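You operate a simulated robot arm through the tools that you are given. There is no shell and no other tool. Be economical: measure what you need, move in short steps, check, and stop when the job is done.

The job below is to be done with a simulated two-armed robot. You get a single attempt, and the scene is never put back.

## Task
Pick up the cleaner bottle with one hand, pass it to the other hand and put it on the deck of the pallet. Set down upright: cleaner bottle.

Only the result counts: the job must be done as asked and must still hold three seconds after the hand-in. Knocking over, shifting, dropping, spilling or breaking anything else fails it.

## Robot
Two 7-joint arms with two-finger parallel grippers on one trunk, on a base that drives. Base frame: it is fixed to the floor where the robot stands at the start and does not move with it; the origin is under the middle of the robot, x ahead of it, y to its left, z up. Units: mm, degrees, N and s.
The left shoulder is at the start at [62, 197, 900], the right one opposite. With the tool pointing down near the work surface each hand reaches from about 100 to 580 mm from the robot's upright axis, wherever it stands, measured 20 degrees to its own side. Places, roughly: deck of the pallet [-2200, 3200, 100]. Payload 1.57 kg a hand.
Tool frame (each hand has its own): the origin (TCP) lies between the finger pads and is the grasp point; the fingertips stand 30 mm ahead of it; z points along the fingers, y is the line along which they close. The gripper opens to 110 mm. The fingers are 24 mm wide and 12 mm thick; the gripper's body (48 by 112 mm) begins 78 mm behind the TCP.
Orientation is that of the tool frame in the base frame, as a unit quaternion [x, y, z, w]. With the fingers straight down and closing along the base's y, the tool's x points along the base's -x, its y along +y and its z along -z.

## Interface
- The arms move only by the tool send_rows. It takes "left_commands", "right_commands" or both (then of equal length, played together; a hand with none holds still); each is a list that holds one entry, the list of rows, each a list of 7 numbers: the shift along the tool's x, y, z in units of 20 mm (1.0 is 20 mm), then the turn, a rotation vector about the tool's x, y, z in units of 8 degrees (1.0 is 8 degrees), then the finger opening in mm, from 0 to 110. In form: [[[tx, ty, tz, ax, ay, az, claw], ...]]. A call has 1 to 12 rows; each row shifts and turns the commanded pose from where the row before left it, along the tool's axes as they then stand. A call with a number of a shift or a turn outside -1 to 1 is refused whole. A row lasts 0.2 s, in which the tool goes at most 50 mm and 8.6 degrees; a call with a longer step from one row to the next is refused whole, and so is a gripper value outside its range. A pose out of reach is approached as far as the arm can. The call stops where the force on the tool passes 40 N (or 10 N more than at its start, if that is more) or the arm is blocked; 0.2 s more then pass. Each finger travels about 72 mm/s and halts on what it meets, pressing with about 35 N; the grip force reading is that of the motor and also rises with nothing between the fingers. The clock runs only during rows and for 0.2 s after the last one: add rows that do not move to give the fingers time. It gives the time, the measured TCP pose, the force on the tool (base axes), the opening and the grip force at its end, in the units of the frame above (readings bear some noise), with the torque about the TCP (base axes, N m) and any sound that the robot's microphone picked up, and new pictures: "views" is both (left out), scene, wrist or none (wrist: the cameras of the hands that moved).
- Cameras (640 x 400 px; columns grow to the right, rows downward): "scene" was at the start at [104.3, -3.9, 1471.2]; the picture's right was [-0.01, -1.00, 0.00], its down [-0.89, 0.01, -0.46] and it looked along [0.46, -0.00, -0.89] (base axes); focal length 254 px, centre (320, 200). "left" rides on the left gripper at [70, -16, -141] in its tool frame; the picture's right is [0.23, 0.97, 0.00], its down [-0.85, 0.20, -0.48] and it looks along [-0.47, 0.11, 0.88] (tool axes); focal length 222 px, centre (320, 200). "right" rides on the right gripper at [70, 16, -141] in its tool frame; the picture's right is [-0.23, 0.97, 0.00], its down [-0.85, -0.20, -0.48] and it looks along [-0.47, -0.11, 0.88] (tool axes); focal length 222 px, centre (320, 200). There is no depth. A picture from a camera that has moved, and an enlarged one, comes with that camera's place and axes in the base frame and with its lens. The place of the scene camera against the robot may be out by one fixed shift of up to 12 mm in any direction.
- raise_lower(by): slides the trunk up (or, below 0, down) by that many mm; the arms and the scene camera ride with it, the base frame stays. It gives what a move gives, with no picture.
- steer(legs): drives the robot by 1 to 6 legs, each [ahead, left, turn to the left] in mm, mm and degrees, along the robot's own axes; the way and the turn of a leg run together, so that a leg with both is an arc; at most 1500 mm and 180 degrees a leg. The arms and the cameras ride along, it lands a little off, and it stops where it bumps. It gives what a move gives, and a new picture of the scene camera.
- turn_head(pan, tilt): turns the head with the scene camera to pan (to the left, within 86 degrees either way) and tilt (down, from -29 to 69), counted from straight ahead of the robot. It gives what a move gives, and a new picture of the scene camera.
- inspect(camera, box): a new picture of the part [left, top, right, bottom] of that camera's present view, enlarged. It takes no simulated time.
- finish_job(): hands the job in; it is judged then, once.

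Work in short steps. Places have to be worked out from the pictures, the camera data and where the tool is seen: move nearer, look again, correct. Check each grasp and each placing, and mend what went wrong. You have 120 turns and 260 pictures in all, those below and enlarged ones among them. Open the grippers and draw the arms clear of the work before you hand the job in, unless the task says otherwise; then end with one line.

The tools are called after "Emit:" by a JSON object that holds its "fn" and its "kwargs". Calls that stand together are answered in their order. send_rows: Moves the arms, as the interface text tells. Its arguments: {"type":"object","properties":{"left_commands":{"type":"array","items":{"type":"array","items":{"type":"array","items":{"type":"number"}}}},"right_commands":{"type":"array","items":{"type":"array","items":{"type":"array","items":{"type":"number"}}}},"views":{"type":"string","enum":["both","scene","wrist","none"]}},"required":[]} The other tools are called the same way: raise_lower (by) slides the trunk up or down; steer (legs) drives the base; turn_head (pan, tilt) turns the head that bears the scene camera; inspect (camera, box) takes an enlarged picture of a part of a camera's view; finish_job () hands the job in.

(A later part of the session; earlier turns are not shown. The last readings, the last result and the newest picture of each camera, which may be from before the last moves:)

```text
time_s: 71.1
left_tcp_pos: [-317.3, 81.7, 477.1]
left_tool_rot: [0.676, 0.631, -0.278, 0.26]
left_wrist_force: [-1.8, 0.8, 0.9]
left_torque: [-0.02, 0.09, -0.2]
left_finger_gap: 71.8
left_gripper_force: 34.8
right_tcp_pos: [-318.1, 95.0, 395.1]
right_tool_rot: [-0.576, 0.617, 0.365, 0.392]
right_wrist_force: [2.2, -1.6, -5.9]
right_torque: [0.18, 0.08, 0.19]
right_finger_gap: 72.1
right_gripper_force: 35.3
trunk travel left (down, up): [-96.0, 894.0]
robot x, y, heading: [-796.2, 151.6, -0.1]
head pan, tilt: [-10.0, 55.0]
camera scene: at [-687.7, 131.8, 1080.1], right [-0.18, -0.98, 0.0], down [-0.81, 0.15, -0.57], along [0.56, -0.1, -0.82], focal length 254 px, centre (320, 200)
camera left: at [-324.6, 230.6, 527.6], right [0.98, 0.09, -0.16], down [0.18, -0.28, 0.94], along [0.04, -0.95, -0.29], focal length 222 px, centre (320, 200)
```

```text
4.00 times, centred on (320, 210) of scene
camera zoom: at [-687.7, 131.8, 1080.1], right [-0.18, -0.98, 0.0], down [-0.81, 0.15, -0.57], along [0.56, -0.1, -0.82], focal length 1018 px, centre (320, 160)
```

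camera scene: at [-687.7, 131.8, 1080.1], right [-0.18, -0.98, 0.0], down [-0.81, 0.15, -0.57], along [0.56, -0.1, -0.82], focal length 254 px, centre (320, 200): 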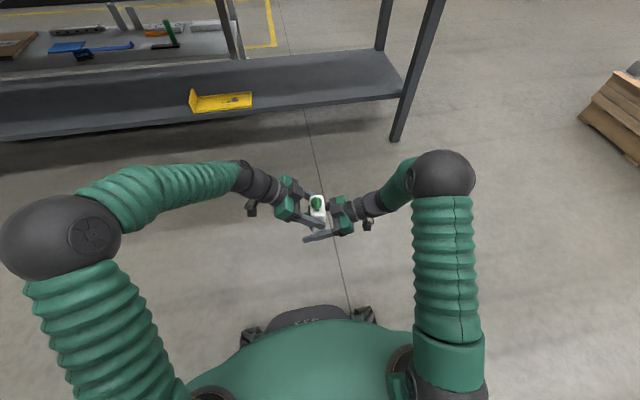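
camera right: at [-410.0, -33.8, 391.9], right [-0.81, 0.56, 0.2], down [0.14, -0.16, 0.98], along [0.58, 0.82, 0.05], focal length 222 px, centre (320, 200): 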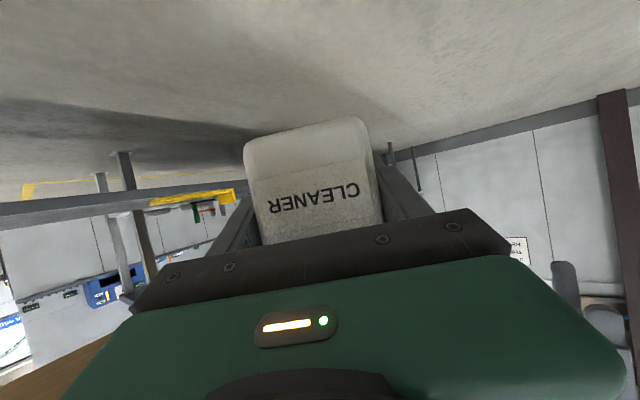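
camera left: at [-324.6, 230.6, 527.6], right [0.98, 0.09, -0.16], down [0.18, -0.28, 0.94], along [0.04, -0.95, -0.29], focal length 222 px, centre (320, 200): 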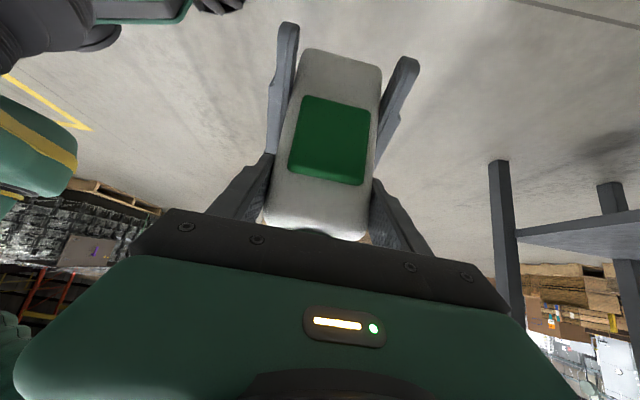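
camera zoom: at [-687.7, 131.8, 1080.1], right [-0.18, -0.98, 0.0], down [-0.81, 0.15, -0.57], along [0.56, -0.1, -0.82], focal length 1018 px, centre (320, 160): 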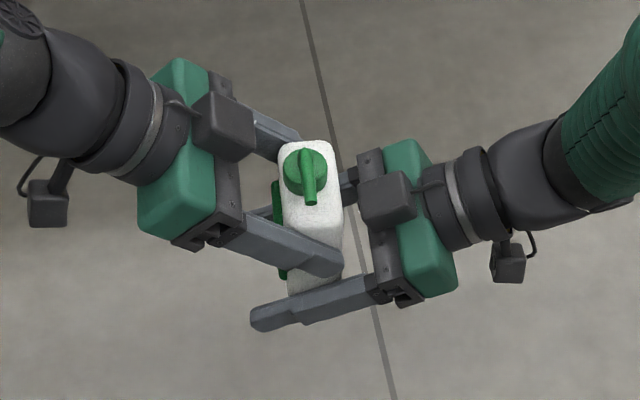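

Both hands hold it firmly, the left at 71.8 mm and 35 N. I open the right hand and back it straight away.

Emit:
{"fn": "send_rows", "kwargs": {"left_commands": [[[0, 0, 0, 0, 0, 0, 55], [0, 0, 0, 0, 0, 0, 55], [0, 0, 0, 0, 0, 0, 55], [0, 0, 0, 0, 0, 0, 55]]], "right_commands": [[[0, 0, 0, 0, 0, 0, 80], [0, 0, 0, 0, 0, 0, 95], [0, 0, 0, 0, 0, 0, 110], [0, 0, 0, 0, 0, 0, 110]]], "views": "none"}}

Emit:
{"fn": "send_rows", "kwargs": {"right_commands": [[[0.3, 0, -0.6, 0, 0, 0, 110], [0.4, 0, -0.88, 0, 0, 0, 110], [0.4, 0, -0.88, 0, 0, 0, 110], [0.4, 0, -0.88, 0, 0, 0, 110], [0.4, 0, -0.88, 0, 0, 0, 110], [0.4, 0, -0.88, 0, 0, 0, 110], [0.4, 0, -0.88, 0, 0, 0, 110]]], "views": "scene"}}

Emit:
{"fn": "inspect", "kwargs": {"camera": "scene", "box": [250, 160, 390, 260]}}

```text
time_s: 72.1
left_tcp_pos: [-319.0, 81.6, 477.9]
left_tool_rot: [0.675, 0.632, -0.278, 0.262]
left_wrist_force: [-0.9, -0.2, 0.1]
left_torque: [0.01, 0.02, -0.01]
left_finger_gap: 71.7
left_gripper_force: 34.9
right_tcp_pos: [-318.4, 95.4, 395.2]
right_tool_rot: [-0.575, 0.617, 0.365, 0.393]
right_wrist_force: [0.8, 0.7, -0.4]
right_torque: [-0.01, 0.05, 0.01]
right_finger_gap: 110.2
right_gripper_force: 0.0
trunk travel left (down, up): [-96.0, 894.0]
robot x, y, heading: [-801.4, 151.7, -0.4]
head pan, tilt: [-10.0, 55.0]
```

```text
time_s: 73.7
left_tcp_pos: [-317.9, 79.4, 476.9]
left_tool_rot: [0.676, 0.632, -0.278, 0.259]
left_wrist_force: [0.4, 0.0, 0.1]
left_torque: [-0.01, -0.03, 0.02]
left_finger_gap: 71.7
left_gripper_force: 34.9
right_tcp_pos: [-325.2, -34.2, 394.7]
right_tool_rot: [-0.576, 0.617, 0.366, 0.392]
right_wrist_force: [-1.0, 0.1, -0.2]
right_torque: [0.0, -0.02, -0.02]
right_finger_gap: 109.7
right_gripper_force: 0.0
trunk travel left (down, up): [-96.0, 894.0]
robot x, y, heading: [-800.1, 150.5, -0.1]
head pan, tilt: [-10.0, 55.0]
camera scene: at [-687.7, 131.1, 1080.1], right [-0.18, -0.98, 0.0], down [-0.81, 0.15, -0.57], along [0.56, -0.1, -0.82], focal length 254 px, centre (320, 200)
```

scene: 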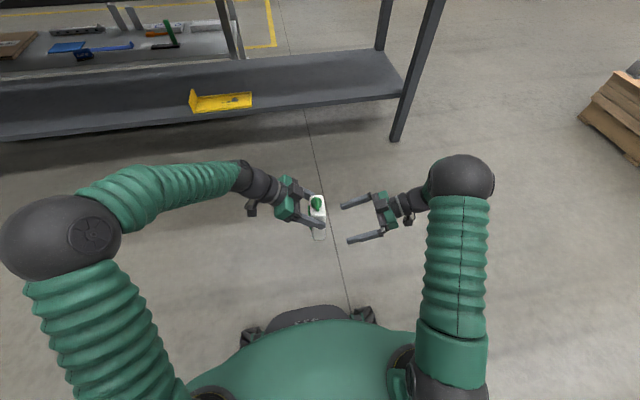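

```text
4.00 times, centred on (320, 210) of scene
camera zoom: at [-687.7, 131.1, 1080.1], right [-0.18, -0.98, 0.0], down [-0.81, 0.15, -0.57], along [0.56, -0.1, -0.82], focal length 1018 px, centre (320, 160)
```

zoom: 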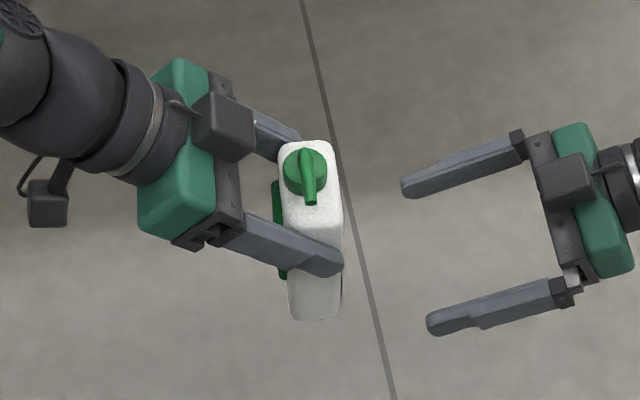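

The left hand alone now holds the bottle upright. I retract the right hand further, then drive towards the pallet for a closer look.

Emit:
{"fn": "send_rows", "kwargs": {"right_commands": [[[0.3, 0, -0.7, 0, 0, 0, 110], [0.3, 0, -0.7, 0, 0, 0, 110], [0.3, 0, -0.7, 0, 0, 0, 110], [0.3, 0, -0.7, 0, 0, 0, 110]]], "left_commands": [[[0, 0, 0, 0, 0, 0, 50], [0, 0, 0, 0, 0, 0, 50], [0, 0, 0, 0, 0, 0, 50], [0, 0, 0, 0, 0, 0, 50]]], "views": "wrist"}}

Emit:
{"fn": "raise_lower", "kwargs": {"by": 150}}

Emit:
{"fn": "steer", "kwargs": {"legs": [[0, 0, 90], [1200, 0, 0]]}}

Emit:
{"fn": "turn_head", "kwargs": {"pan": 35, "tilt": 25}}

```text
time_s: 74.7
left_tcp_pos: [-318.2, 80.7, 477.1]
left_tool_rot: [0.676, 0.632, -0.277, 0.26]
left_wrist_force: [0.2, -0.6, -0.3]
left_torque: [0.01, 0.0, -0.01]
left_finger_gap: 71.7
left_gripper_force: 34.9
right_tcp_pos: [-330.6, -95.0, 398.0]
right_tool_rot: [-0.575, 0.618, 0.365, 0.393]
right_wrist_force: [0.2, -0.3, -1.3]
right_torque: [0.02, -0.02, 0.04]
right_finger_gap: 109.9
right_gripper_force: 0.1
trunk travel left (down, up): [-96.0, 894.0]
robot x, y, heading: [-798.6, 148.8, -0.3]
head pan, tilt: [-10.0, 55.0]
camera right: at [-359.0, -250.2, 394.8], right [-0.96, 0.16, 0.21], down [0.19, -0.08, 0.98], along [0.18, 0.98, 0.05], focal length 222 px, centre (320, 200)
camera left: at [-324.6, 230.3, 527.6], right [0.98, 0.1, -0.16], down [0.18, -0.28, 0.94], along [0.04, -0.95, -0.3], focal length 222 px, centre (320, 200)
```

right: 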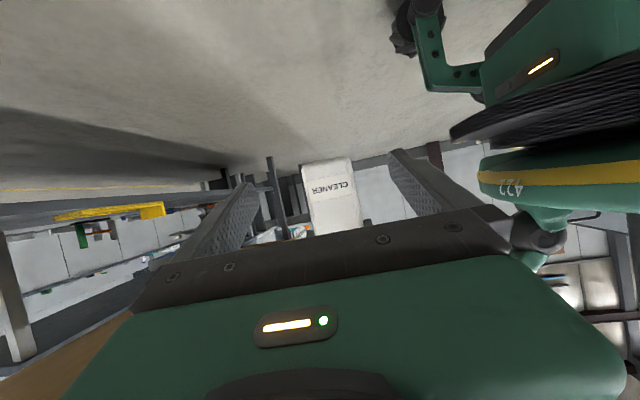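
left: 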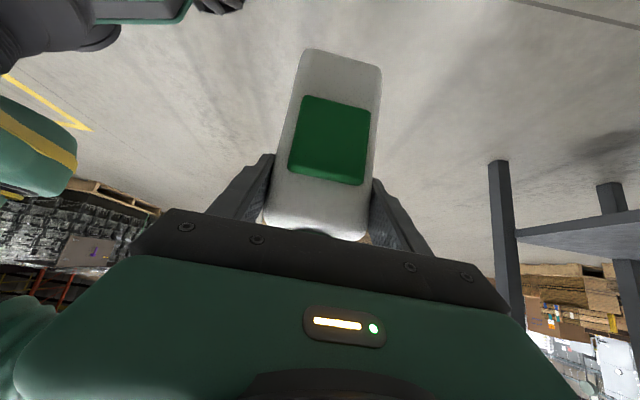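

```text
time_s: 76.4
left_tcp_pos: [-318.2, 81.1, 626.8]
left_tool_rot: [0.676, 0.632, -0.277, 0.26]
left_wrist_force: [-1.0, 0.1, -5.6]
left_torque: [0.06, 0.02, -0.01]
left_finger_gap: 71.9
left_gripper_force: 35.1
right_tcp_pos: [-330.0, -93.3, 547.9]
right_tool_rot: [-0.575, 0.618, 0.365, 0.392]
right_wrist_force: [-0.1, -0.5, -0.4]
right_torque: [-0.02, 0.0, 0.0]
right_finger_gap: 109.8
right_gripper_force: 0.1
trunk travel left (down, up): [-246.0, 744.0]
robot x, y, heading: [-802.1, 147.5, -0.4]
head pan, tilt: [-10.0, 55.0]
```

```text
time_s: 86.3
left_tcp_pos: [-746.6, 1825.1, 627.4]
left_tool_rot: [0.022, 0.925, -0.009, 0.38]
left_wrist_force: [0.6, 0.3, -5.3]
left_torque: [-0.01, 0.03, 0.01]
left_finger_gap: 71.7
left_gripper_force: 34.9
right_tcp_pos: [-572.1, 1815.2, 548.6]
right_tool_rot: [0.844, -0.021, -0.536, -0.014]
right_wrist_force: [0.5, -0.3, -0.3]
right_torque: [-0.01, 0.02, 0.0]
right_finger_gap: 110.0
right_gripper_force: 0.0
trunk travel left (down, up): [-246.0, 744.0]
robot x, y, heading: [-806.5, 1340.9, 91.0]
head pan, tilt: [-10.0, 55.0]
camera scene: at [-785.4, 1442.5, 1230.1], right [0.99, -0.16, 0.0], down [-0.13, -0.81, -0.57], along [0.09, 0.56, -0.82], focal length 254 px, centre (320, 200)
```

scene: 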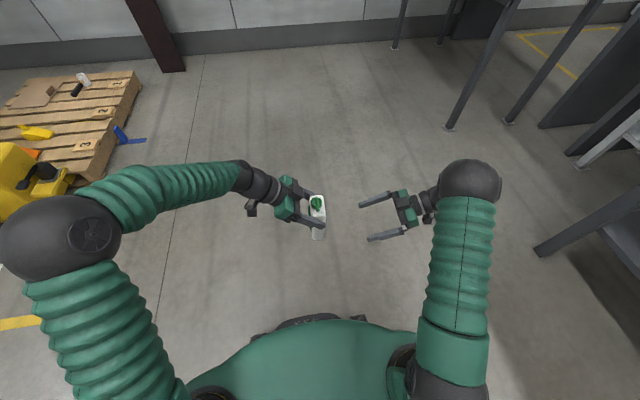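

```text
time_s: 87.4
left_tcp_pos: [-746.0, 1821.7, 627.7]
left_tool_rot: [0.023, 0.924, -0.008, 0.381]
left_wrist_force: [-0.1, -0.2, -5.3]
left_torque: [-0.01, 0.05, -0.03]
left_finger_gap: 71.7
left_gripper_force: 35.2
right_tcp_pos: [-570.8, 1813.9, 549.0]
right_tool_rot: [0.844, -0.021, -0.536, -0.015]
right_wrist_force: [0.2, -0.5, 0.4]
right_torque: [0.01, 0.01, 0.02]
right_finger_gap: 109.9
right_gripper_force: 0.0
trunk travel left (down, up): [-246.0, 744.0]
robot x, y, heading: [-805.8, 1338.2, 90.9]
head pan, tilt: [35.0, 25.0]
camera scene: at [-850.8, 1445.9, 1274.1], right [0.81, 0.58, 0.0], down [0.25, -0.35, -0.91], along [-0.53, 0.73, -0.42], focal length 254 px, centre (320, 200)
```

scene: 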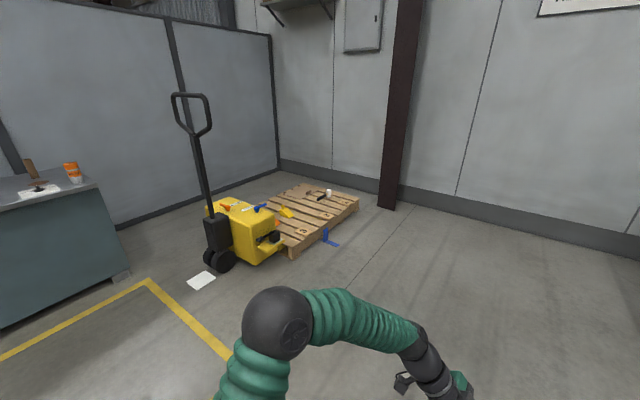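

The left hand now clearly carries the weight (-5.3 N). I zoom on the pallet to choose a free spot on the deck.

Emit:
{"fn": "inspect", "kwargs": {"camera": "scene", "box": [200, 165, 370, 271]}}

```text
3.76 times, centred on (285, 218) of scene
camera zoom: at [-850.8, 1445.9, 1274.1], right [0.81, 0.58, 0.0], down [0.25, -0.35, -0.91], along [-0.53, 0.73, -0.42], focal length 958 px, centre (452, 132)
```

zoom: 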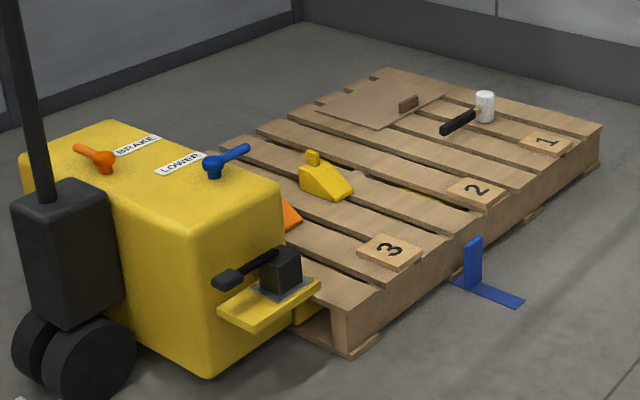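

A clear stretch of deck lies between plates 1 and 2, near the +x edge (about x≈-2080, y≈3400), away from the hammer. The blue L-piece on the floor (x≈-1800…-1970, y≈3000–3080) must not be driven into. I go to (-806, 2800) and face the pallet.

Emit:
{"fn": "steer", "kwargs": {"legs": [[1400, 0, 0], [0, 0, 90]]}}

Emit:
{"fn": "turn_head", "kwargs": {"pan": -8, "tilt": 35}}

Emit:
{"fn": "inspect", "kwargs": {"camera": "scene", "box": [220, 100, 500, 275]}}

```text
time_s: 98.1
left_tcp_pos: [-1293.0, 2794.2, 626.4]
left_tool_rot: [-0.627, 0.68, 0.259, 0.279]
left_wrist_force: [-0.1, 0.2, -5.7]
left_torque: [-0.01, 0.02, 0.0]
left_finger_gap: 71.9
left_gripper_force: 35.2
right_tcp_pos: [-1280.6, 2968.0, 549.4]
right_tool_rot: [0.62, 0.573, -0.394, 0.362]
right_wrist_force: [0.2, -0.7, 0.4]
right_torque: [0.01, -0.01, 0.01]
right_finger_gap: 110.2
right_gripper_force: 0.0
trunk travel left (down, up): [-246.0, 744.0]
robot x, y, heading: [-812.1, 2719.3, 179.1]
head pan, tilt: [35.0, 25.0]
camera scene: at [-915.5, 2666.7, 1274.2], right [-0.56, 0.83, 0.0], down [0.35, 0.24, -0.91], along [-0.75, -0.51, -0.42], focal length 254 px, centre (320, 200)
```

scene: 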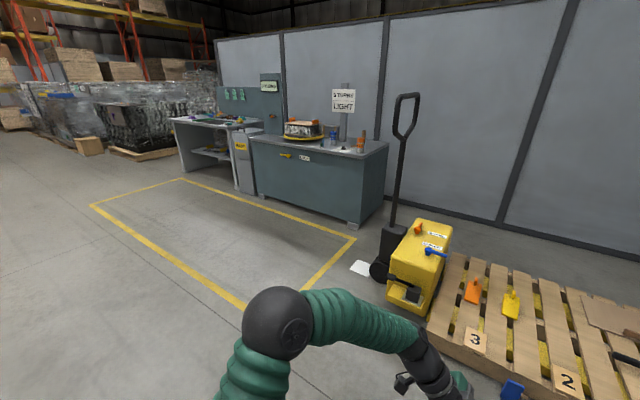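

```text
time_s: 99.2
left_tcp_pos: [-1292.3, 2793.6, 628.7]
left_tool_rot: [-0.627, 0.679, 0.26, 0.279]
left_wrist_force: [0.4, -0.7, -5.3]
left_torque: [-0.02, -0.01, 0.02]
left_finger_gap: 71.9
left_gripper_force: 35.0
right_tcp_pos: [-1277.7, 2967.4, 549.1]
right_tool_rot: [0.62, 0.574, -0.395, 0.362]
right_wrist_force: [0.2, 0.5, 0.2]
right_torque: [-0.02, 0.01, 0.01]
right_finger_gap: 110.1
right_gripper_force: 0.1
trunk travel left (down, up): [-246.0, 744.0]
robot x, y, heading: [-812.0, 2720.5, 179.2]
head pan, tilt: [-8.0, 35.0]
camera scene: at [-926.2, 2732.0, 1258.3], right [0.15, 0.99, 0.0], down [0.57, -0.09, -0.82], along [-0.81, 0.12, -0.58], focal length 254 px, centre (320, 200)
```

scene: 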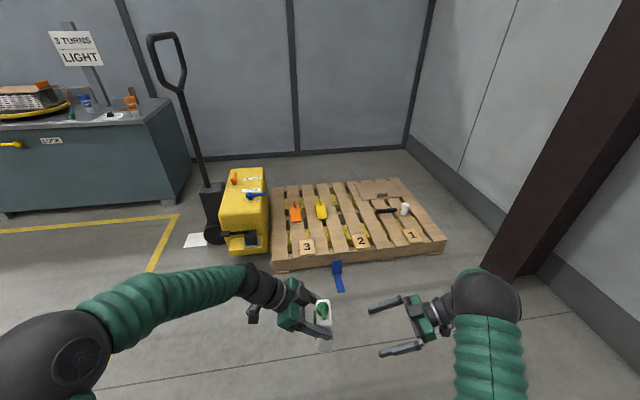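

```text
2.29 times, centred on (360, 188) of scene
camera zoom: at [-926.2, 2732.0, 1258.3], right [0.15, 0.99, 0.0], down [0.57, -0.09, -0.82], along [-0.81, 0.12, -0.58], focal length 582 px, centre (229, 229)
```

zoom: 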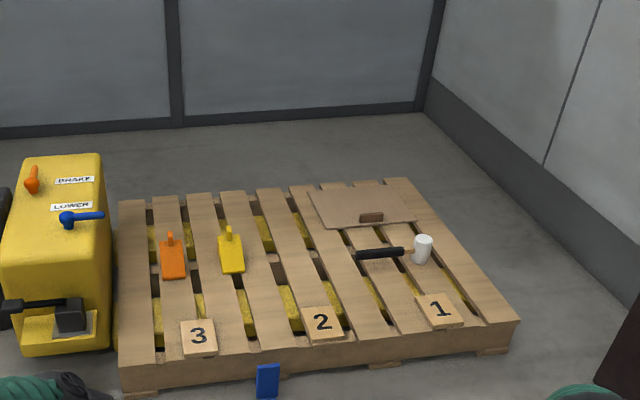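

The plates are at y≈2808, 3148 and 3484 (x≈-2016), and the deck edge is at x≈-1950. My spot is midway between plates 2 and 1, about (-2030, 3316). A column stands near (-1756, 3890), so I first fold the right arm back to a compact, downward-pointing pose.

Emit:
{"fn": "send_rows", "kwargs": {"right_commands": [[[0, 0, 0, 0.905, 0, 0.425, 110], [0, 0, 0, 0.905, 0, 0.425, 110], [0, 0, 0, 0.905, 0, 0.425, 110], [0, 0, 0, 0.905, 0, 0.425, 110], [0, 0, 0, 0.905, 0, 0.425, 110], [0, 0, 0, 0.905, 0, 0.425, 110], [0, 0, 0, 0.905, 0, 0.425, 110], [0, 0, 0, 0.905, 0, 0.425, 110], [0, 0, 0, 0.905, 0, 0.425, 110], [0, 0, 0, 0.905, 0, 0.425, 110], [0, 0, 0, 0.7, 0, 0.33, 110]]], "views": "none"}}

Emit:
{"fn": "send_rows", "kwargs": {"right_commands": [[[0, 0, 0, 0, 1, 0, 110], [0, 0, 0, 0, 1, 0, 110], [0, 0, 0, 0, 1, 0, 110], [0, 0, 0, 0, 1, 0, 110], [0, 0, 0, 0, 1, 0, 110], [0, 0, 0, 0, 1, 0, 110], [0, 0, 0, 0, 1, 0, 110], [0, 0, 0, 0, 1, 0, 110]]], "views": "scene"}}

```text
time_s: 101.6
left_tcp_pos: [-1292.0, 2793.1, 628.5]
left_tool_rot: [-0.627, 0.679, 0.26, 0.278]
left_wrist_force: [0.3, -1.2, -5.6]
left_torque: [-0.01, 0.02, -0.01]
left_finger_gap: 71.8
left_gripper_force: 35.1
right_tcp_pos: [-1304.6, 2977.1, 536.6]
right_tool_rot: [0.844, -0.007, -0.537, -0.005]
right_wrist_force: [0.1, -0.5, 0.8]
right_torque: [0.01, -0.05, -0.01]
right_finger_gap: 110.0
right_gripper_force: 0.0
right hand out of reach, approached as far as the arm can: row 9, 10, 11
trunk travel left (down, up): [-246.0, 744.0]
robot x, y, heading: [-812.8, 2720.5, 179.2]
head pan, tilt: [-8.0, 35.0]
```

```text
time_s: 103.4
left_tcp_pos: [-1291.6, 2793.2, 628.5]
left_tool_rot: [-0.628, 0.679, 0.26, 0.278]
left_wrist_force: [-0.1, 0.6, -5.9]
left_torque: [0.01, 0.03, -0.03]
left_finger_gap: 71.8
left_gripper_force: 35.8
right_tcp_pos: [-1304.7, 2977.9, 536.6]
right_tool_rot: [1.0, -0.006, -0.009, 0.0]
right_wrist_force: [0.0, 0.3, 0.1]
right_torque: [-0.01, 0.0, -0.02]
right_finger_gap: 110.1
right_gripper_force: 0.1
trunk travel left (down, up): [-246.0, 744.0]
robot x, y, heading: [-810.2, 2718.8, 179.2]
head pan, tilt: [-8.0, 35.0]
camera scene: at [-926.7, 2731.4, 1258.3], right [0.15, 0.99, 0.0], down [0.57, -0.09, -0.82], along [-0.81, 0.13, -0.58], focal length 254 px, centre (320, 200)
```

scene: 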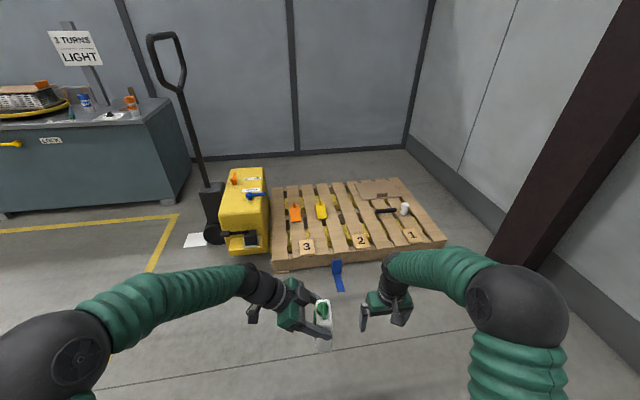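

I retract the right hand towards the body.

Emit:
{"fn": "send_rows", "kwargs": {"right_commands": [[[1, 0.3, 0, 0, 0, 0, 110], [1, 0.3, 0, 0, 0, 0, 110], [1, 0.3, 0, 0, 0, 0, 110], [1, 0.3, 0, 0, 0, 0, 110], [1, 0.3, 0, 0, 0, 0, 110], [1, 0.3, 0, 0, 0, 0, 110], [1, 0.3, 0, 0, 0, 0, 110], [1, 0.3, 0, 0, 0, 0, 110], [1, 0.3, 0, 0, 0, 0, 110], [1, 0.3, 0, 0, 0, 0, 110]]], "views": "none"}}

Emit:
{"fn": "turn_head", "kwargs": {"pan": 0, "tilt": 55}}

```text
time_s: 105.6
left_tcp_pos: [-1293.0, 2792.7, 628.5]
left_tool_rot: [-0.628, 0.679, 0.26, 0.279]
left_wrist_force: [0.5, -0.6, -5.0]
left_torque: [-0.02, -0.01, -0.02]
left_finger_gap: 71.7
left_gripper_force: 34.9
right_tcp_pos: [-1118.1, 2915.1, 534.0]
right_tool_rot: [1.0, -0.005, -0.007, 0.0]
right_wrist_force: [-0.1, 0.4, 0.8]
right_torque: [-0.01, -0.03, 0.01]
right_finger_gap: 110.0
right_gripper_force: 0.1
right hand out of reach, approached as far as the arm can: row 10
trunk travel left (down, up): [-246.0, 744.0]
robot x, y, heading: [-817.6, 2719.9, 179.2]
head pan, tilt: [-8.0, 35.0]
```

```text
time_s: 106.4
left_tcp_pos: [-1291.8, 2793.0, 628.5]
left_tool_rot: [-0.627, 0.679, 0.26, 0.279]
left_wrist_force: [0.2, 1.2, -4.3]
left_torque: [-0.07, -0.01, 0.01]
left_finger_gap: 71.7
left_gripper_force: 35.0
right_tcp_pos: [-1119.6, 2914.1, 535.1]
right_tool_rot: [1.0, -0.007, -0.007, -0.001]
right_wrist_force: [0.2, 0.1, 0.9]
right_torque: [0.01, -0.02, -0.02]
right_finger_gap: 110.0
right_gripper_force: 0.1
trunk travel left (down, up): [-246.0, 744.0]
robot x, y, heading: [-811.6, 2718.7, 179.3]
head pan, tilt: [0.0, 55.0]
camera scene: at [-910.5, 2718.5, 1230.3], right [0.01, 1.0, 0.0], down [0.82, -0.01, -0.57], along [-0.57, 0.01, -0.82], focal length 254 px, centre (320, 200)
```

scene: 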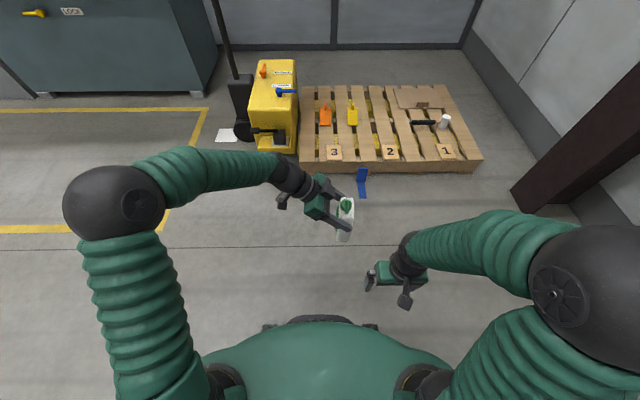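

The arm is compact now. I strafe to y≈3343 and drive part of the way to the pallet.

Emit:
{"fn": "steer", "kwargs": {"legs": [[0, -624, 0], [450, 0, 0], [0, 0, 10.7]]}}

Emit:
{"fn": "turn_head", "kwargs": {"pan": 0, "tilt": 45}}

Emit:
{"fn": "inspect", "kwargs": {"camera": "scene", "box": [200, 90, 480, 265]}}

```text
time_s: 113.0
left_tcp_pos: [-1741.4, 3333.9, 629.2]
left_tool_rot: [0.692, -0.614, -0.286, -0.251]
left_wrist_force: [-0.1, 0.8, -5.9]
left_torque: [-0.02, 0.0, 0.01]
left_finger_gap: 71.6
left_gripper_force: 35.0
right_tcp_pos: [-1595.8, 3486.3, 535.0]
right_tool_rot: [0.996, 0.094, -0.008, 0.0]
right_wrist_force: [-0.9, -1.1, 0.1]
right_torque: [0.01, -0.02, -0.01]
right_finger_gap: 110.1
right_gripper_force: 0.1
trunk travel left (down, up): [-246.0, 744.0]
robot x, y, heading: [-1256.4, 3357.8, -169.3]
head pan, tilt: [0.0, 55.0]
camera scene: at [-1353.4, 3334.5, 1230.2], right [-0.18, 0.98, 0.0], down [0.81, 0.15, -0.57], along [-0.56, -0.11, -0.82], focal length 254 px, centre (320, 200)
```

scene: 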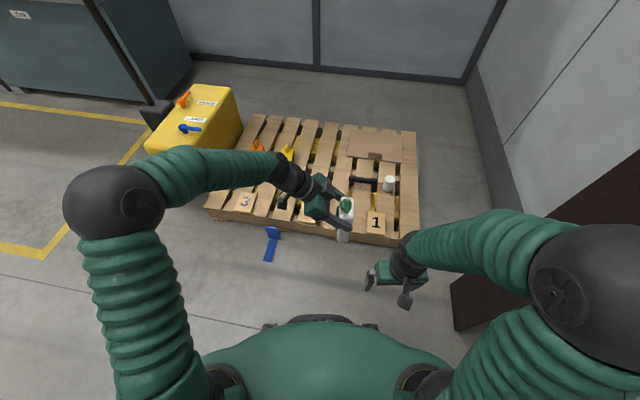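

```text
time_s: 113.7
left_tcp_pos: [-1741.0, 3333.4, 629.2]
left_tool_rot: [0.692, -0.614, -0.287, -0.25]
left_wrist_force: [-0.4, -0.7, -5.2]
left_torque: [-0.03, -0.02, 0.01]
left_finger_gap: 72.0
left_gripper_force: 34.9
right_tcp_pos: [-1594.9, 3486.5, 535.0]
right_tool_rot: [0.996, 0.093, -0.008, 0.0]
right_wrist_force: [0.4, 0.5, -0.6]
right_torque: [-0.01, 0.03, -0.02]
right_finger_gap: 109.9
right_gripper_force: 0.0
trunk travel left (down, up): [-246.0, 744.0]
robot x, y, heading: [-1258.5, 3360.6, -169.4]
head pan, tilt: [0.0, 45.0]
camera scene: at [-1362.4, 3332.3, 1243.6], right [-0.18, 0.98, 0.0], down [0.7, 0.13, -0.7], along [-0.69, -0.13, -0.71], focal length 254 px, centre (320, 200)
```

scene: 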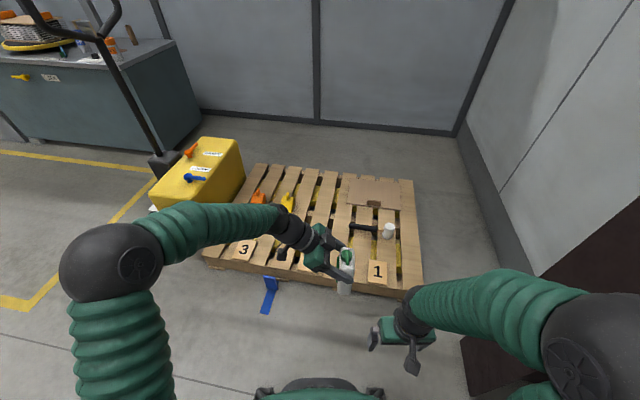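

```text
2.29 times, centred on (340, 178) of scene
camera zoom: at [-1362.4, 3332.3, 1243.6], right [-0.18, 0.98, 0.0], down [0.7, 0.13, -0.7], along [-0.69, -0.13, -0.71], focal length 582 px, centre (274, 251)
```

zoom: 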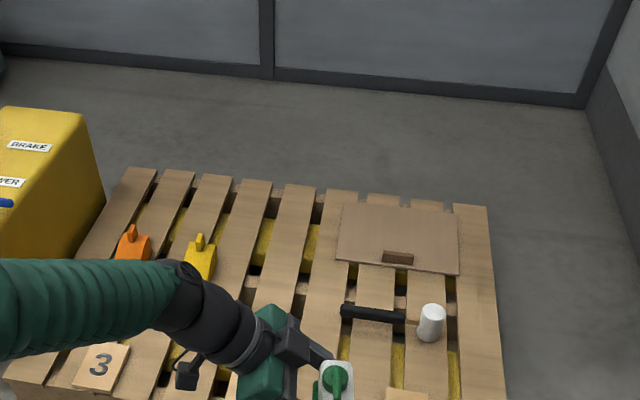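

Board pitch is about 112 mm with plates on boards 2, 5 and 8, so I choose board 6 at y≈3260, next to plate 2 and clear of it. I drive ahead 230 and left 35.

Emit:
{"fn": "steer", "kwargs": {"legs": [[230, 35, 0]]}}

Emit:
{"fn": "turn_head", "kwargs": {"pan": 10, "tilt": 60}}

Emit:
{"fn": "inspect", "kwargs": {"camera": "scene", "box": [240, 60, 480, 260]}}

```text
time_s: 115.5
left_tcp_pos: [-1957.6, 3256.7, 628.2]
left_tool_rot: [0.692, -0.614, -0.286, -0.251]
left_wrist_force: [-0.3, 0.0, -5.3]
left_torque: [-0.02, 0.0, -0.02]
left_finger_gap: 72.0
left_gripper_force: 35.4
right_tcp_pos: [-1812.1, 3410.5, 532.7]
right_tool_rot: [0.996, 0.093, -0.008, -0.001]
right_wrist_force: [-0.3, -0.2, -0.2]
right_torque: [0.01, 0.0, -0.01]
right_finger_gap: 110.3
right_gripper_force: 0.0
trunk travel left (down, up): [-246.0, 744.0]
robot x, y, heading: [-1479.2, 3283.8, -169.0]
head pan, tilt: [0.0, 45.0]
camera scene: at [-1580.0, 3257.0, 1243.5], right [-0.18, 0.98, 0.0], down [0.7, 0.13, -0.7], along [-0.69, -0.13, -0.71], focal length 254 px, centre (320, 200)
```

scene: 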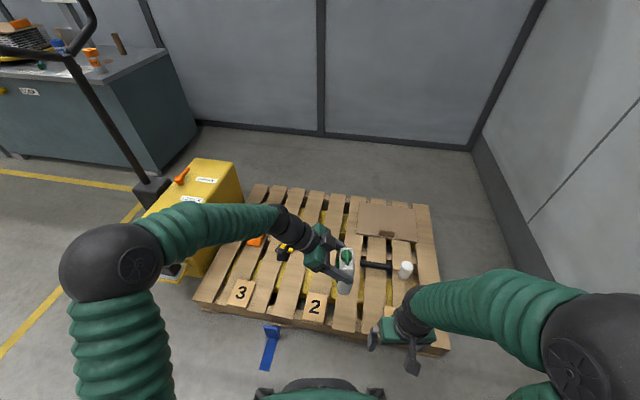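

```text
time_s: 116.2
left_tcp_pos: [-1955.9, 3258.0, 630.7]
left_tool_rot: [0.693, -0.613, -0.288, -0.249]
left_wrist_force: [0.7, -1.7, -4.8]
left_torque: [-0.01, -0.02, 0.02]
left_finger_gap: 71.8
left_gripper_force: 34.9
right_tcp_pos: [-1810.8, 3410.1, 535.3]
right_tool_rot: [0.996, 0.093, -0.008, 0.0]
right_wrist_force: [-0.4, 0.1, 0.2]
right_torque: [0.02, 0.02, -0.04]
right_finger_gap: 109.9
right_gripper_force: 0.0
trunk travel left (down, up): [-246.0, 744.0]
robot x, y, heading: [-1473.1, 3279.8, -169.7]
head pan, tilt: [10.0, 60.0]
camera scene: at [-1561.3, 3248.1, 1224.2], right [-0.35, 0.94, 0.0], down [0.81, 0.31, -0.5], along [-0.47, -0.18, -0.87], focal length 254 px, centre (320, 200)
```

scene: 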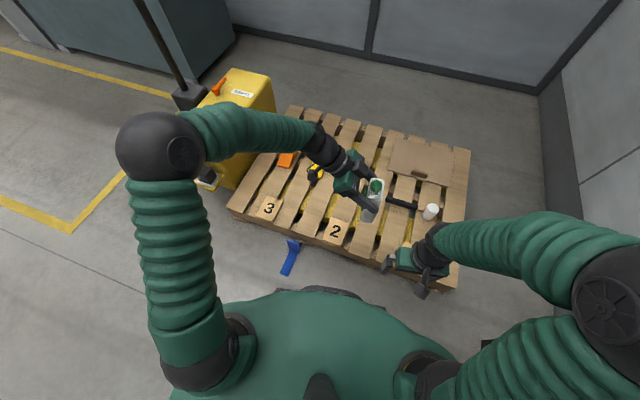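

```text
2.00 times, centred on (360, 160) of scene
camera zoom: at [-1561.3, 3248.1, 1224.2], right [-0.35, 0.94, 0.0], down [0.81, 0.31, -0.5], along [-0.47, -0.18, -0.87], focal length 509 px, centre (240, 280)
```

zoom: 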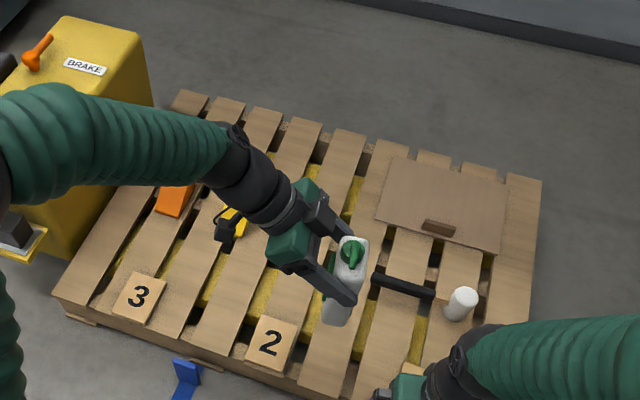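

I zoom on the landing area to find the board centre.

Emit:
{"fn": "inspect", "kwargs": {"camera": "scene", "box": [330, 200, 430, 270]}}

```text
5.71 times, centred on (380, 235) of scene
camera zoom: at [-1561.3, 3248.1, 1224.2], right [-0.35, 0.94, 0.0], down [0.81, 0.31, -0.5], along [-0.47, -0.18, -0.87], focal length 1454 px, centre (-23, 0)
```

zoom: 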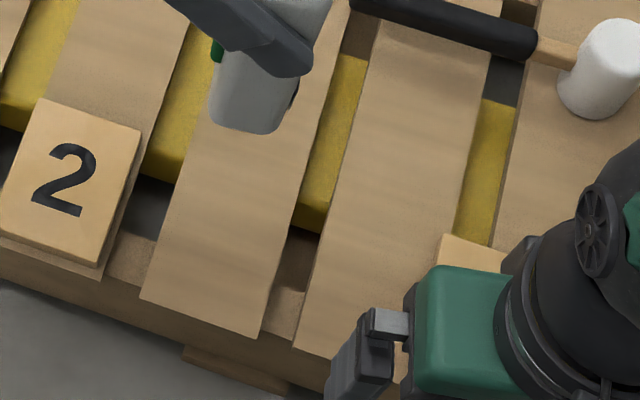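

Board 6's centre is at y≈3274 after correcting for camera bias, and its front end is at x≈-1945. I target the bottle at (-2015, 3274). I shift the left hand there while still high, then lower the trunk.

Emit:
{"fn": "send_rows", "kwargs": {"left_commands": [[[0, 0, 0, 0, 0, 0, 50]]], "views": "none"}}

Emit:
{"fn": "raise_lower", "kwargs": {"by": -240}}

Emit:
{"fn": "turn_head", "kwargs": {"pan": 10, "tilt": 55}}

```text
time_s: 116.6
left_tcp_pos: [-1956.9, 3257.9, 629.4]
left_tool_rot: [0.692, -0.614, -0.287, -0.25]
left_wrist_force: [1.1, -0.4, -4.2]
left_torque: [-0.01, 0.04, 0.02]
left_finger_gap: 71.6
left_gripper_force: 34.7
right_tcp_pos: [-1811.2, 3411.3, 535.5]
right_tool_rot: [0.996, 0.094, -0.009, -0.001]
right_wrist_force: [-0.1, 0.6, -0.3]
right_torque: [0.0, 0.0, -0.02]
right_finger_gap: 110.0
right_gripper_force: 0.1
trunk travel left (down, up): [-246.0, 744.0]
robot x, y, heading: [-1475.1, 3282.2, -169.4]
head pan, tilt: [10.0, 60.0]
```

```text
time_s: 119.1
left_tcp_pos: [-1955.4, 3257.0, 389.6]
left_tool_rot: [0.692, -0.613, -0.287, -0.25]
left_wrist_force: [0.8, -0.4, -6.0]
left_torque: [-0.02, -0.04, 0.02]
left_finger_gap: 71.8
left_gripper_force: 34.7
right_tcp_pos: [-1811.6, 3410.4, 295.8]
right_tool_rot: [0.996, 0.093, -0.009, 0.0]
right_wrist_force: [-0.2, 0.3, 0.3]
right_torque: [0.02, -0.03, 0.02]
right_finger_gap: 110.0
right_gripper_force: 0.1
trunk travel left (down, up): [-6.0, 984.0]
robot x, y, heading: [-1473.1, 3280.5, -169.3]
head pan, tilt: [10.0, 60.0]
```

```text
time_s: 119.8
left_tcp_pos: [-1956.8, 3256.8, 390.0]
left_tool_rot: [0.691, -0.614, -0.287, -0.25]
left_wrist_force: [0.0, -0.2, -4.7]
left_torque: [-0.07, 0.0, -0.02]
left_finger_gap: 71.8
left_gripper_force: 34.8
right_tcp_pos: [-1811.2, 3410.0, 293.7]
right_tool_rot: [0.996, 0.094, -0.008, 0.0]
right_wrist_force: [0.3, -0.1, -0.4]
right_torque: [-0.01, 0.0, 0.01]
right_finger_gap: 110.1
right_gripper_force: 0.0
trunk travel left (down, up): [-6.0, 984.0]
robot x, y, heading: [-1477.7, 3277.7, -169.4]
head pan, tilt: [10.0, 55.0]
camera scene: at [-1565.7, 3246.3, 990.2], right [-0.35, 0.94, 0.0], down [0.77, 0.29, -0.57], along [-0.53, -0.2, -0.82], focal length 254 px, centre (320, 200)
```

scene: 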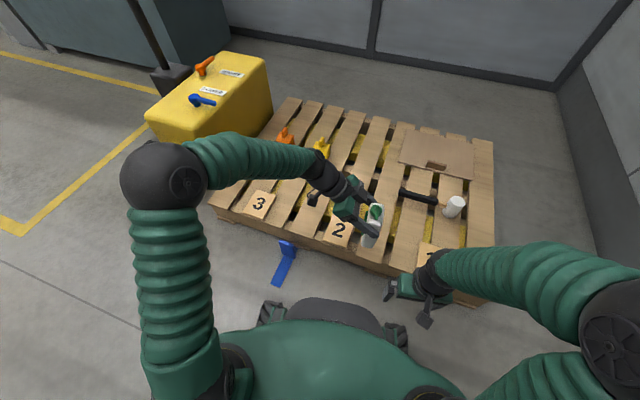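

I shift the bottle horizontally to be above the board centre and look.

Emit:
{"fn": "send_rows", "kwargs": {"left_commands": [[[-0.28, 0.925, 0.285, 0, 0, 0, 50], [-0.28, 0.925, 0.285, 0, 0, 0, 50], [-0.28, 0.925, 0.285, 0, 0, 0, 50], [0, 0, 0, 0, 0, 0, 50]]]}}

Emit:
{"fn": "inspect", "kwargs": {"camera": "scene", "box": [310, 170, 440, 270]}}

```text
time_s: 120.8
left_tcp_pos: [-2016.0, 3273.3, 388.9]
left_tool_rot: [0.692, -0.613, -0.287, -0.25]
left_wrist_force: [-0.2, -0.6, -4.1]
left_torque: [0.01, 0.0, 0.01]
left_finger_gap: 71.9
left_gripper_force: 34.7
right_tcp_pos: [-1811.4, 3411.2, 295.7]
right_tool_rot: [0.996, 0.094, -0.009, 0.0]
right_wrist_force: [0.0, 0.0, -0.3]
right_torque: [-0.02, -0.02, 0.0]
right_finger_gap: 109.9
right_gripper_force: 0.0
trunk travel left (down, up): [-6.0, 984.0]
robot x, y, heading: [-1469.6, 3282.2, -169.1]
head pan, tilt: [10.0, 55.0]
camera scene: at [-1566.0, 3246.4, 990.2], right [-0.35, 0.94, 0.0], down [0.77, 0.29, -0.57], along [-0.53, -0.2, -0.82], focal length 254 px, centre (320, 200)
camera left: at [-1980.5, 3128.0, 439.5], right [-0.95, -0.28, -0.15], down [-0.23, 0.24, 0.94], along [-0.23, 0.93, -0.29], focal length 222 px, centre (320, 200)
```

scene: 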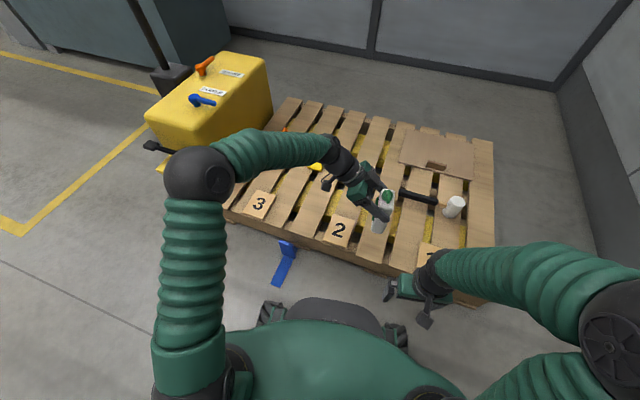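
left: 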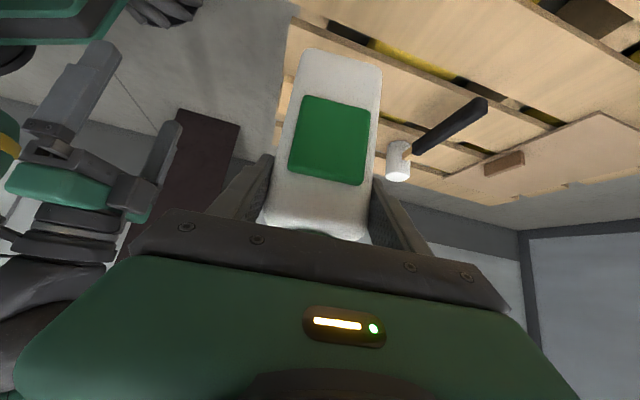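

```text
4.00 times, centred on (375, 220) of scene
camera zoom: at [-1566.0, 3246.4, 990.2], right [-0.35, 0.94, 0.0], down [0.77, 0.29, -0.57], along [-0.53, -0.2, -0.82], focal length 1018 px, centre (100, 120)
```

zoom: 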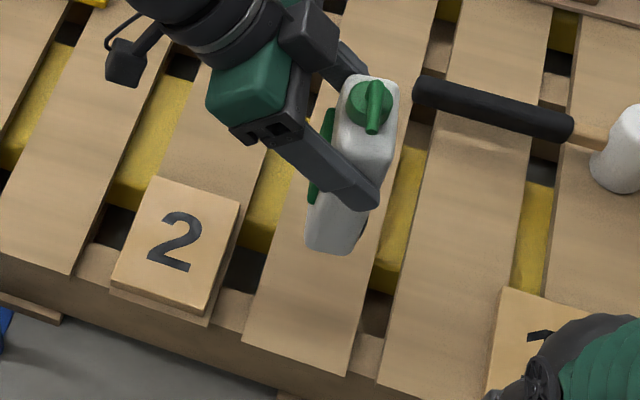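

The bottle is over the centre of board 6. I lower 80 mm first and check.

Emit:
{"fn": "send_rows", "kwargs": {"left_commands": [[[0.704, 0.1, 0.709, 0, 0, 0, 50], [0.704, 0, 0.709, 0, 0, 0, 50], [0.704, 0, 0.709, 0, 0, 0, 50], [0.704, 0, 0.709, 0, 0, 0, 50], [0, 0, 0, 0, 0, 0, 50]]]}}

Emit:
{"fn": "inspect", "kwargs": {"camera": "scene", "box": [310, 170, 440, 270]}}

```text
time_s: 122.0
left_tcp_pos: [-2015.5, 3272.3, 309.5]
left_tool_rot: [0.692, -0.613, -0.287, -0.25]
left_wrist_force: [-0.1, -0.1, -5.7]
left_torque: [-0.01, 0.0, 0.01]
left_finger_gap: 71.4
left_gripper_force: 35.0
right_tcp_pos: [-1811.4, 3411.3, 295.1]
right_tool_rot: [0.996, 0.094, -0.009, 0.0]
right_wrist_force: [0.9, 0.5, 0.8]
right_torque: [0.03, 0.0, 0.02]
right_finger_gap: 110.0
right_gripper_force: 0.0
trunk travel left (down, up): [-6.0, 984.0]
robot x, y, heading: [-1471.3, 3280.5, -169.4]
head pan, tilt: [10.0, 55.0]
camera scene: at [-1566.1, 3246.2, 990.2], right [-0.35, 0.94, 0.0], down [0.77, 0.29, -0.57], along [-0.53, -0.2, -0.82], focal length 254 px, centre (320, 200)
camera left: at [-1982.0, 3126.7, 359.8], right [-0.95, -0.28, -0.15], down [-0.23, 0.24, 0.94], along [-0.23, 0.93, -0.3], focal length 222 px, centre (320, 200)
```

scene: 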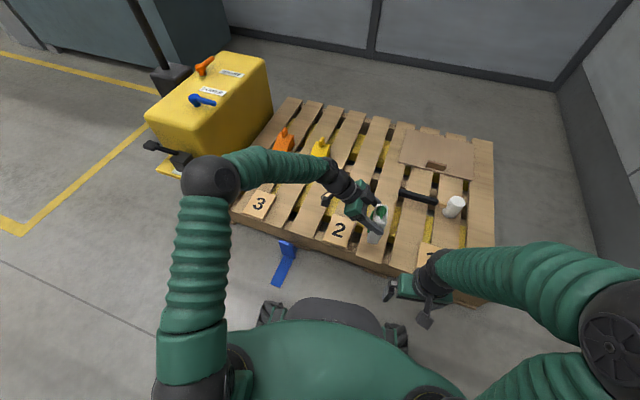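
left: 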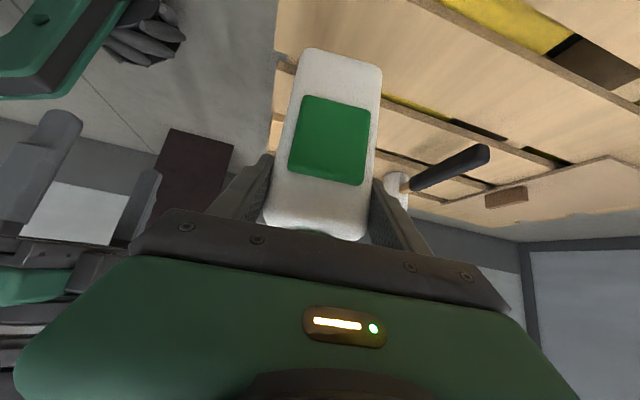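

```text
4.00 times, centred on (375, 220) of scene
camera zoom: at [-1566.1, 3246.2, 990.2], right [-0.35, 0.94, 0.0], down [0.77, 0.29, -0.57], along [-0.53, -0.2, -0.82], focal length 1018 px, centre (100, 120)
```

zoom: 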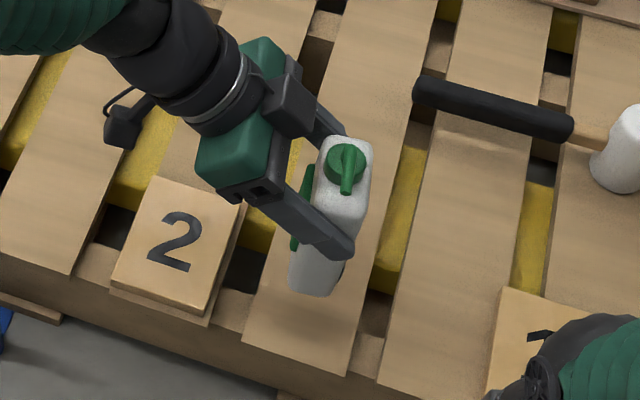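

It tracks well. I continue down another 35 mm in smaller steps.

Emit:
{"fn": "send_rows", "kwargs": {"left_commands": [[[0.352, 0, 0.355, 0, 0, 0, 50], [0.352, 0, 0.355, 0, 0, 0, 50], [0.352, 0, 0.355, 0, 0, 0, 50], [0.176, 0, 0.177, 0, 0, 0, 50], [0, 0, 0, 0, 0, 0, 50]]], "views": "none"}}

Emit:
{"fn": "inspect", "kwargs": {"camera": "scene", "box": [330, 190, 420, 270]}}

```text
time_s: 123.2
left_tcp_pos: [-2016.7, 3273.8, 274.9]
left_tool_rot: [0.692, -0.614, -0.287, -0.249]
left_wrist_force: [-0.8, 0.2, -4.5]
left_torque: [-0.01, 0.02, 0.01]
left_finger_gap: 72.0
left_gripper_force: 34.9
right_tcp_pos: [-1811.2, 3410.0, 295.0]
right_tool_rot: [0.996, 0.093, -0.009, 0.0]
right_wrist_force: [0.1, -0.2, -0.6]
right_torque: [-0.02, 0.01, 0.02]
right_finger_gap: 109.8
right_gripper_force: 0.1
trunk travel left (down, up): [-6.0, 984.0]
robot x, y, heading: [-1470.8, 3281.4, -169.2]
head pan, tilt: [10.0, 55.0]
```

```text
5.00 times, centred on (375, 230) of scene
camera zoom: at [-1566.0, 3246.3, 990.2], right [-0.35, 0.94, 0.0], down [0.77, 0.29, -0.57], along [-0.53, -0.2, -0.82], focal length 1273 px, centre (45, 50)
```

zoom: 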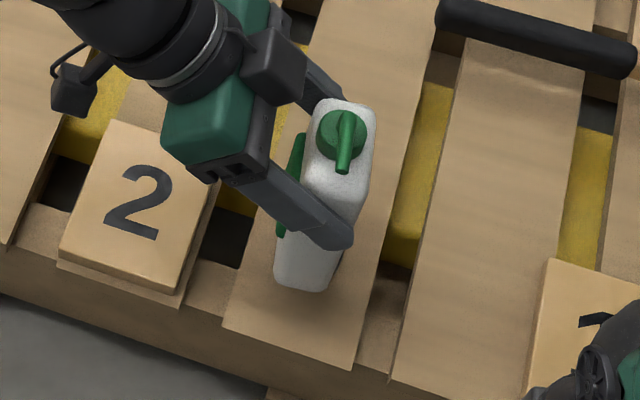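

The bottle is close to the board and still centred. I descend in 4–5 mm steps until contact.

Emit:
{"fn": "send_rows", "kwargs": {"left_commands": [[[0.176, 0, 0.177, 0, 0, 0, 50], [0.176, 0, 0.177, 0, 0, 0, 50], [0.141, 0, 0.142, 0, 0, 0, 50], [0, 0, 0, 0, 0, 0, 50]]], "views": "none"}}

Emit:
{"fn": "inspect", "kwargs": {"camera": "scene", "box": [330, 190, 420, 270]}}

```text
time_s: 124.2
left_tcp_pos: [-2016.6, 3273.5, 261.3]
left_tool_rot: [0.692, -0.614, -0.287, -0.25]
left_wrist_force: [0.2, 0.4, -5.1]
left_torque: [0.0, -0.02, -0.03]
left_finger_gap: 71.8
left_gripper_force: 34.8
right_tcp_pos: [-1812.3, 3410.5, 295.0]
right_tool_rot: [0.996, 0.093, -0.008, -0.001]
right_wrist_force: [0.3, 0.4, 0.1]
right_torque: [0.03, -0.02, -0.01]
right_finger_gap: 109.7
right_gripper_force: 0.1
trunk travel left (down, up): [-6.0, 984.0]
robot x, y, heading: [-1471.1, 3282.6, -169.2]
head pan, tilt: [10.0, 55.0]
```

```text
5.00 times, centred on (375, 230) of scene
camera zoom: at [-1566.1, 3246.2, 990.2], right [-0.35, 0.94, 0.0], down [0.77, 0.29, -0.57], along [-0.53, -0.2, -0.82], focal length 1273 px, centre (45, 50)
```

zoom: 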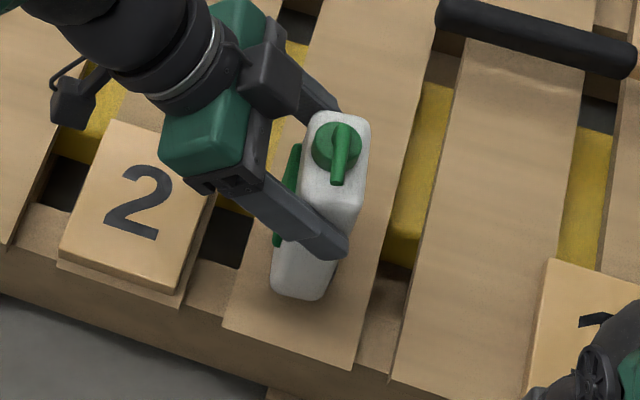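

No contact yet (-5.1 N), so I continue.

Emit:
{"fn": "send_rows", "kwargs": {"left_commands": [[[0.141, 0, 0.142, 0, 0, 0, 50], [0.141, 0, 0.142, 0, 0, 0, 50], [0, 0, 0, 0, 0, 0, 50]]], "views": "none"}}

Emit:
{"fn": "send_rows", "kwargs": {"left_commands": [[[0.106, 0, 0.106, 0, 0, 0, 50], [0.07, 0, 0.07, 0, 0, 0, 50], [0, 0, 0, 0, 0, 0, 50]]], "views": "none"}}

Emit:
{"fn": "inspect", "kwargs": {"camera": "left", "box": [220, 20, 460, 170]}}

```text
time_s: 125.0
left_tcp_pos: [-2016.3, 3273.7, 252.6]
left_tool_rot: [0.692, -0.613, -0.287, -0.25]
left_wrist_force: [1.3, -0.3, -0.8]
left_torque: [-0.06, -0.28, -0.07]
left_finger_gap: 71.7
left_gripper_force: 34.7
right_tcp_pos: [-1810.7, 3410.3, 296.3]
right_tool_rot: [0.996, 0.094, -0.009, -0.001]
right_wrist_force: [-1.0, -0.1, 0.3]
right_torque: [0.0, -0.03, 0.02]
right_finger_gap: 110.0
right_gripper_force: 0.0
trunk travel left (down, up): [-6.0, 984.0]
robot x, y, heading: [-1475.4, 3282.6, -169.2]
head pan, tilt: [10.0, 55.0]
```

```text
time_s: 125.8
left_tcp_pos: [-2016.7, 3273.2, 251.9]
left_tool_rot: [0.692, -0.613, -0.29, -0.249]
left_wrist_force: [1.4, -6.0, 33.1]
left_torque: [0.32, -1.45, -0.19]
left_finger_gap: 71.9
left_gripper_force: 34.9
right_tcp_pos: [-1811.4, 3409.2, 296.8]
right_tool_rot: [0.996, 0.093, -0.011, -0.001]
right_wrist_force: [-0.6, 0.0, 0.2]
right_torque: [-0.02, -0.01, -0.02]
right_finger_gap: 109.9
right_gripper_force: 0.1
trunk travel left (down, up): [-6.0, 984.0]
robot x, y, heading: [-1472.4, 3283.5, -169.3]
head pan, tilt: [10.0, 55.0]
```

```text
2.67 times, centred on (340, 95) of left
camera zoom: at [-1982.7, 3127.8, 301.5], right [-0.95, -0.28, -0.15], down [-0.22, 0.24, 0.95], along [-0.23, 0.93, -0.29], focal length 592 px, centre (267, 480)
```

zoom: 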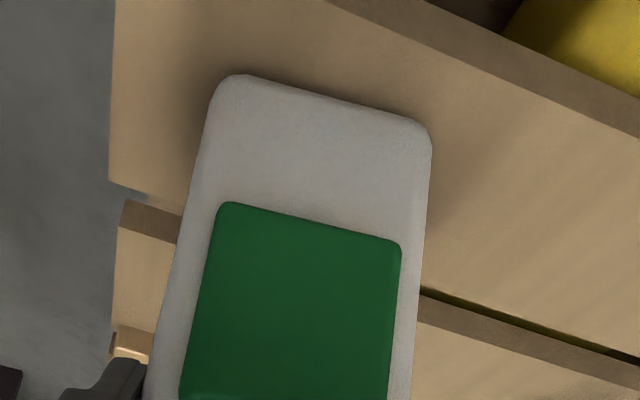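

Contact is made and now pressing at 33 N. I ease up about 4 mm to relieve it before releasing.

Emit:
{"fn": "send_rows", "kwargs": {"left_commands": [[[-0.07, 0, -0.07, 0, 0, 0, 50], [-0.07, 0, -0.07, 0, 0, 0, 50], [0, 0, 0, 0, 0, 0, 50]]], "views": "none"}}

```text
time_s: 126.6
left_tcp_pos: [-2016.0, 3273.9, 251.4]
left_tool_rot: [0.692, -0.614, -0.287, -0.25]
left_wrist_force: [-3.4, 3.7, 9.1]
left_torque: [0.86, 0.04, 0.28]
left_finger_gap: 71.8
left_gripper_force: 35.2
right_tcp_pos: [-1810.0, 3411.1, 295.4]
right_tool_rot: [0.996, 0.092, -0.008, 0.001]
right_wrist_force: [0.3, 0.1, -0.1]
right_torque: [0.0, 0.02, 0.01]
right_finger_gap: 110.1
right_gripper_force: 0.1
trunk travel left (down, up): [-6.0, 984.0]
robot x, y, heading: [-1475.8, 3279.9, -169.4]
head pan, tilt: [10.0, 55.0]
```

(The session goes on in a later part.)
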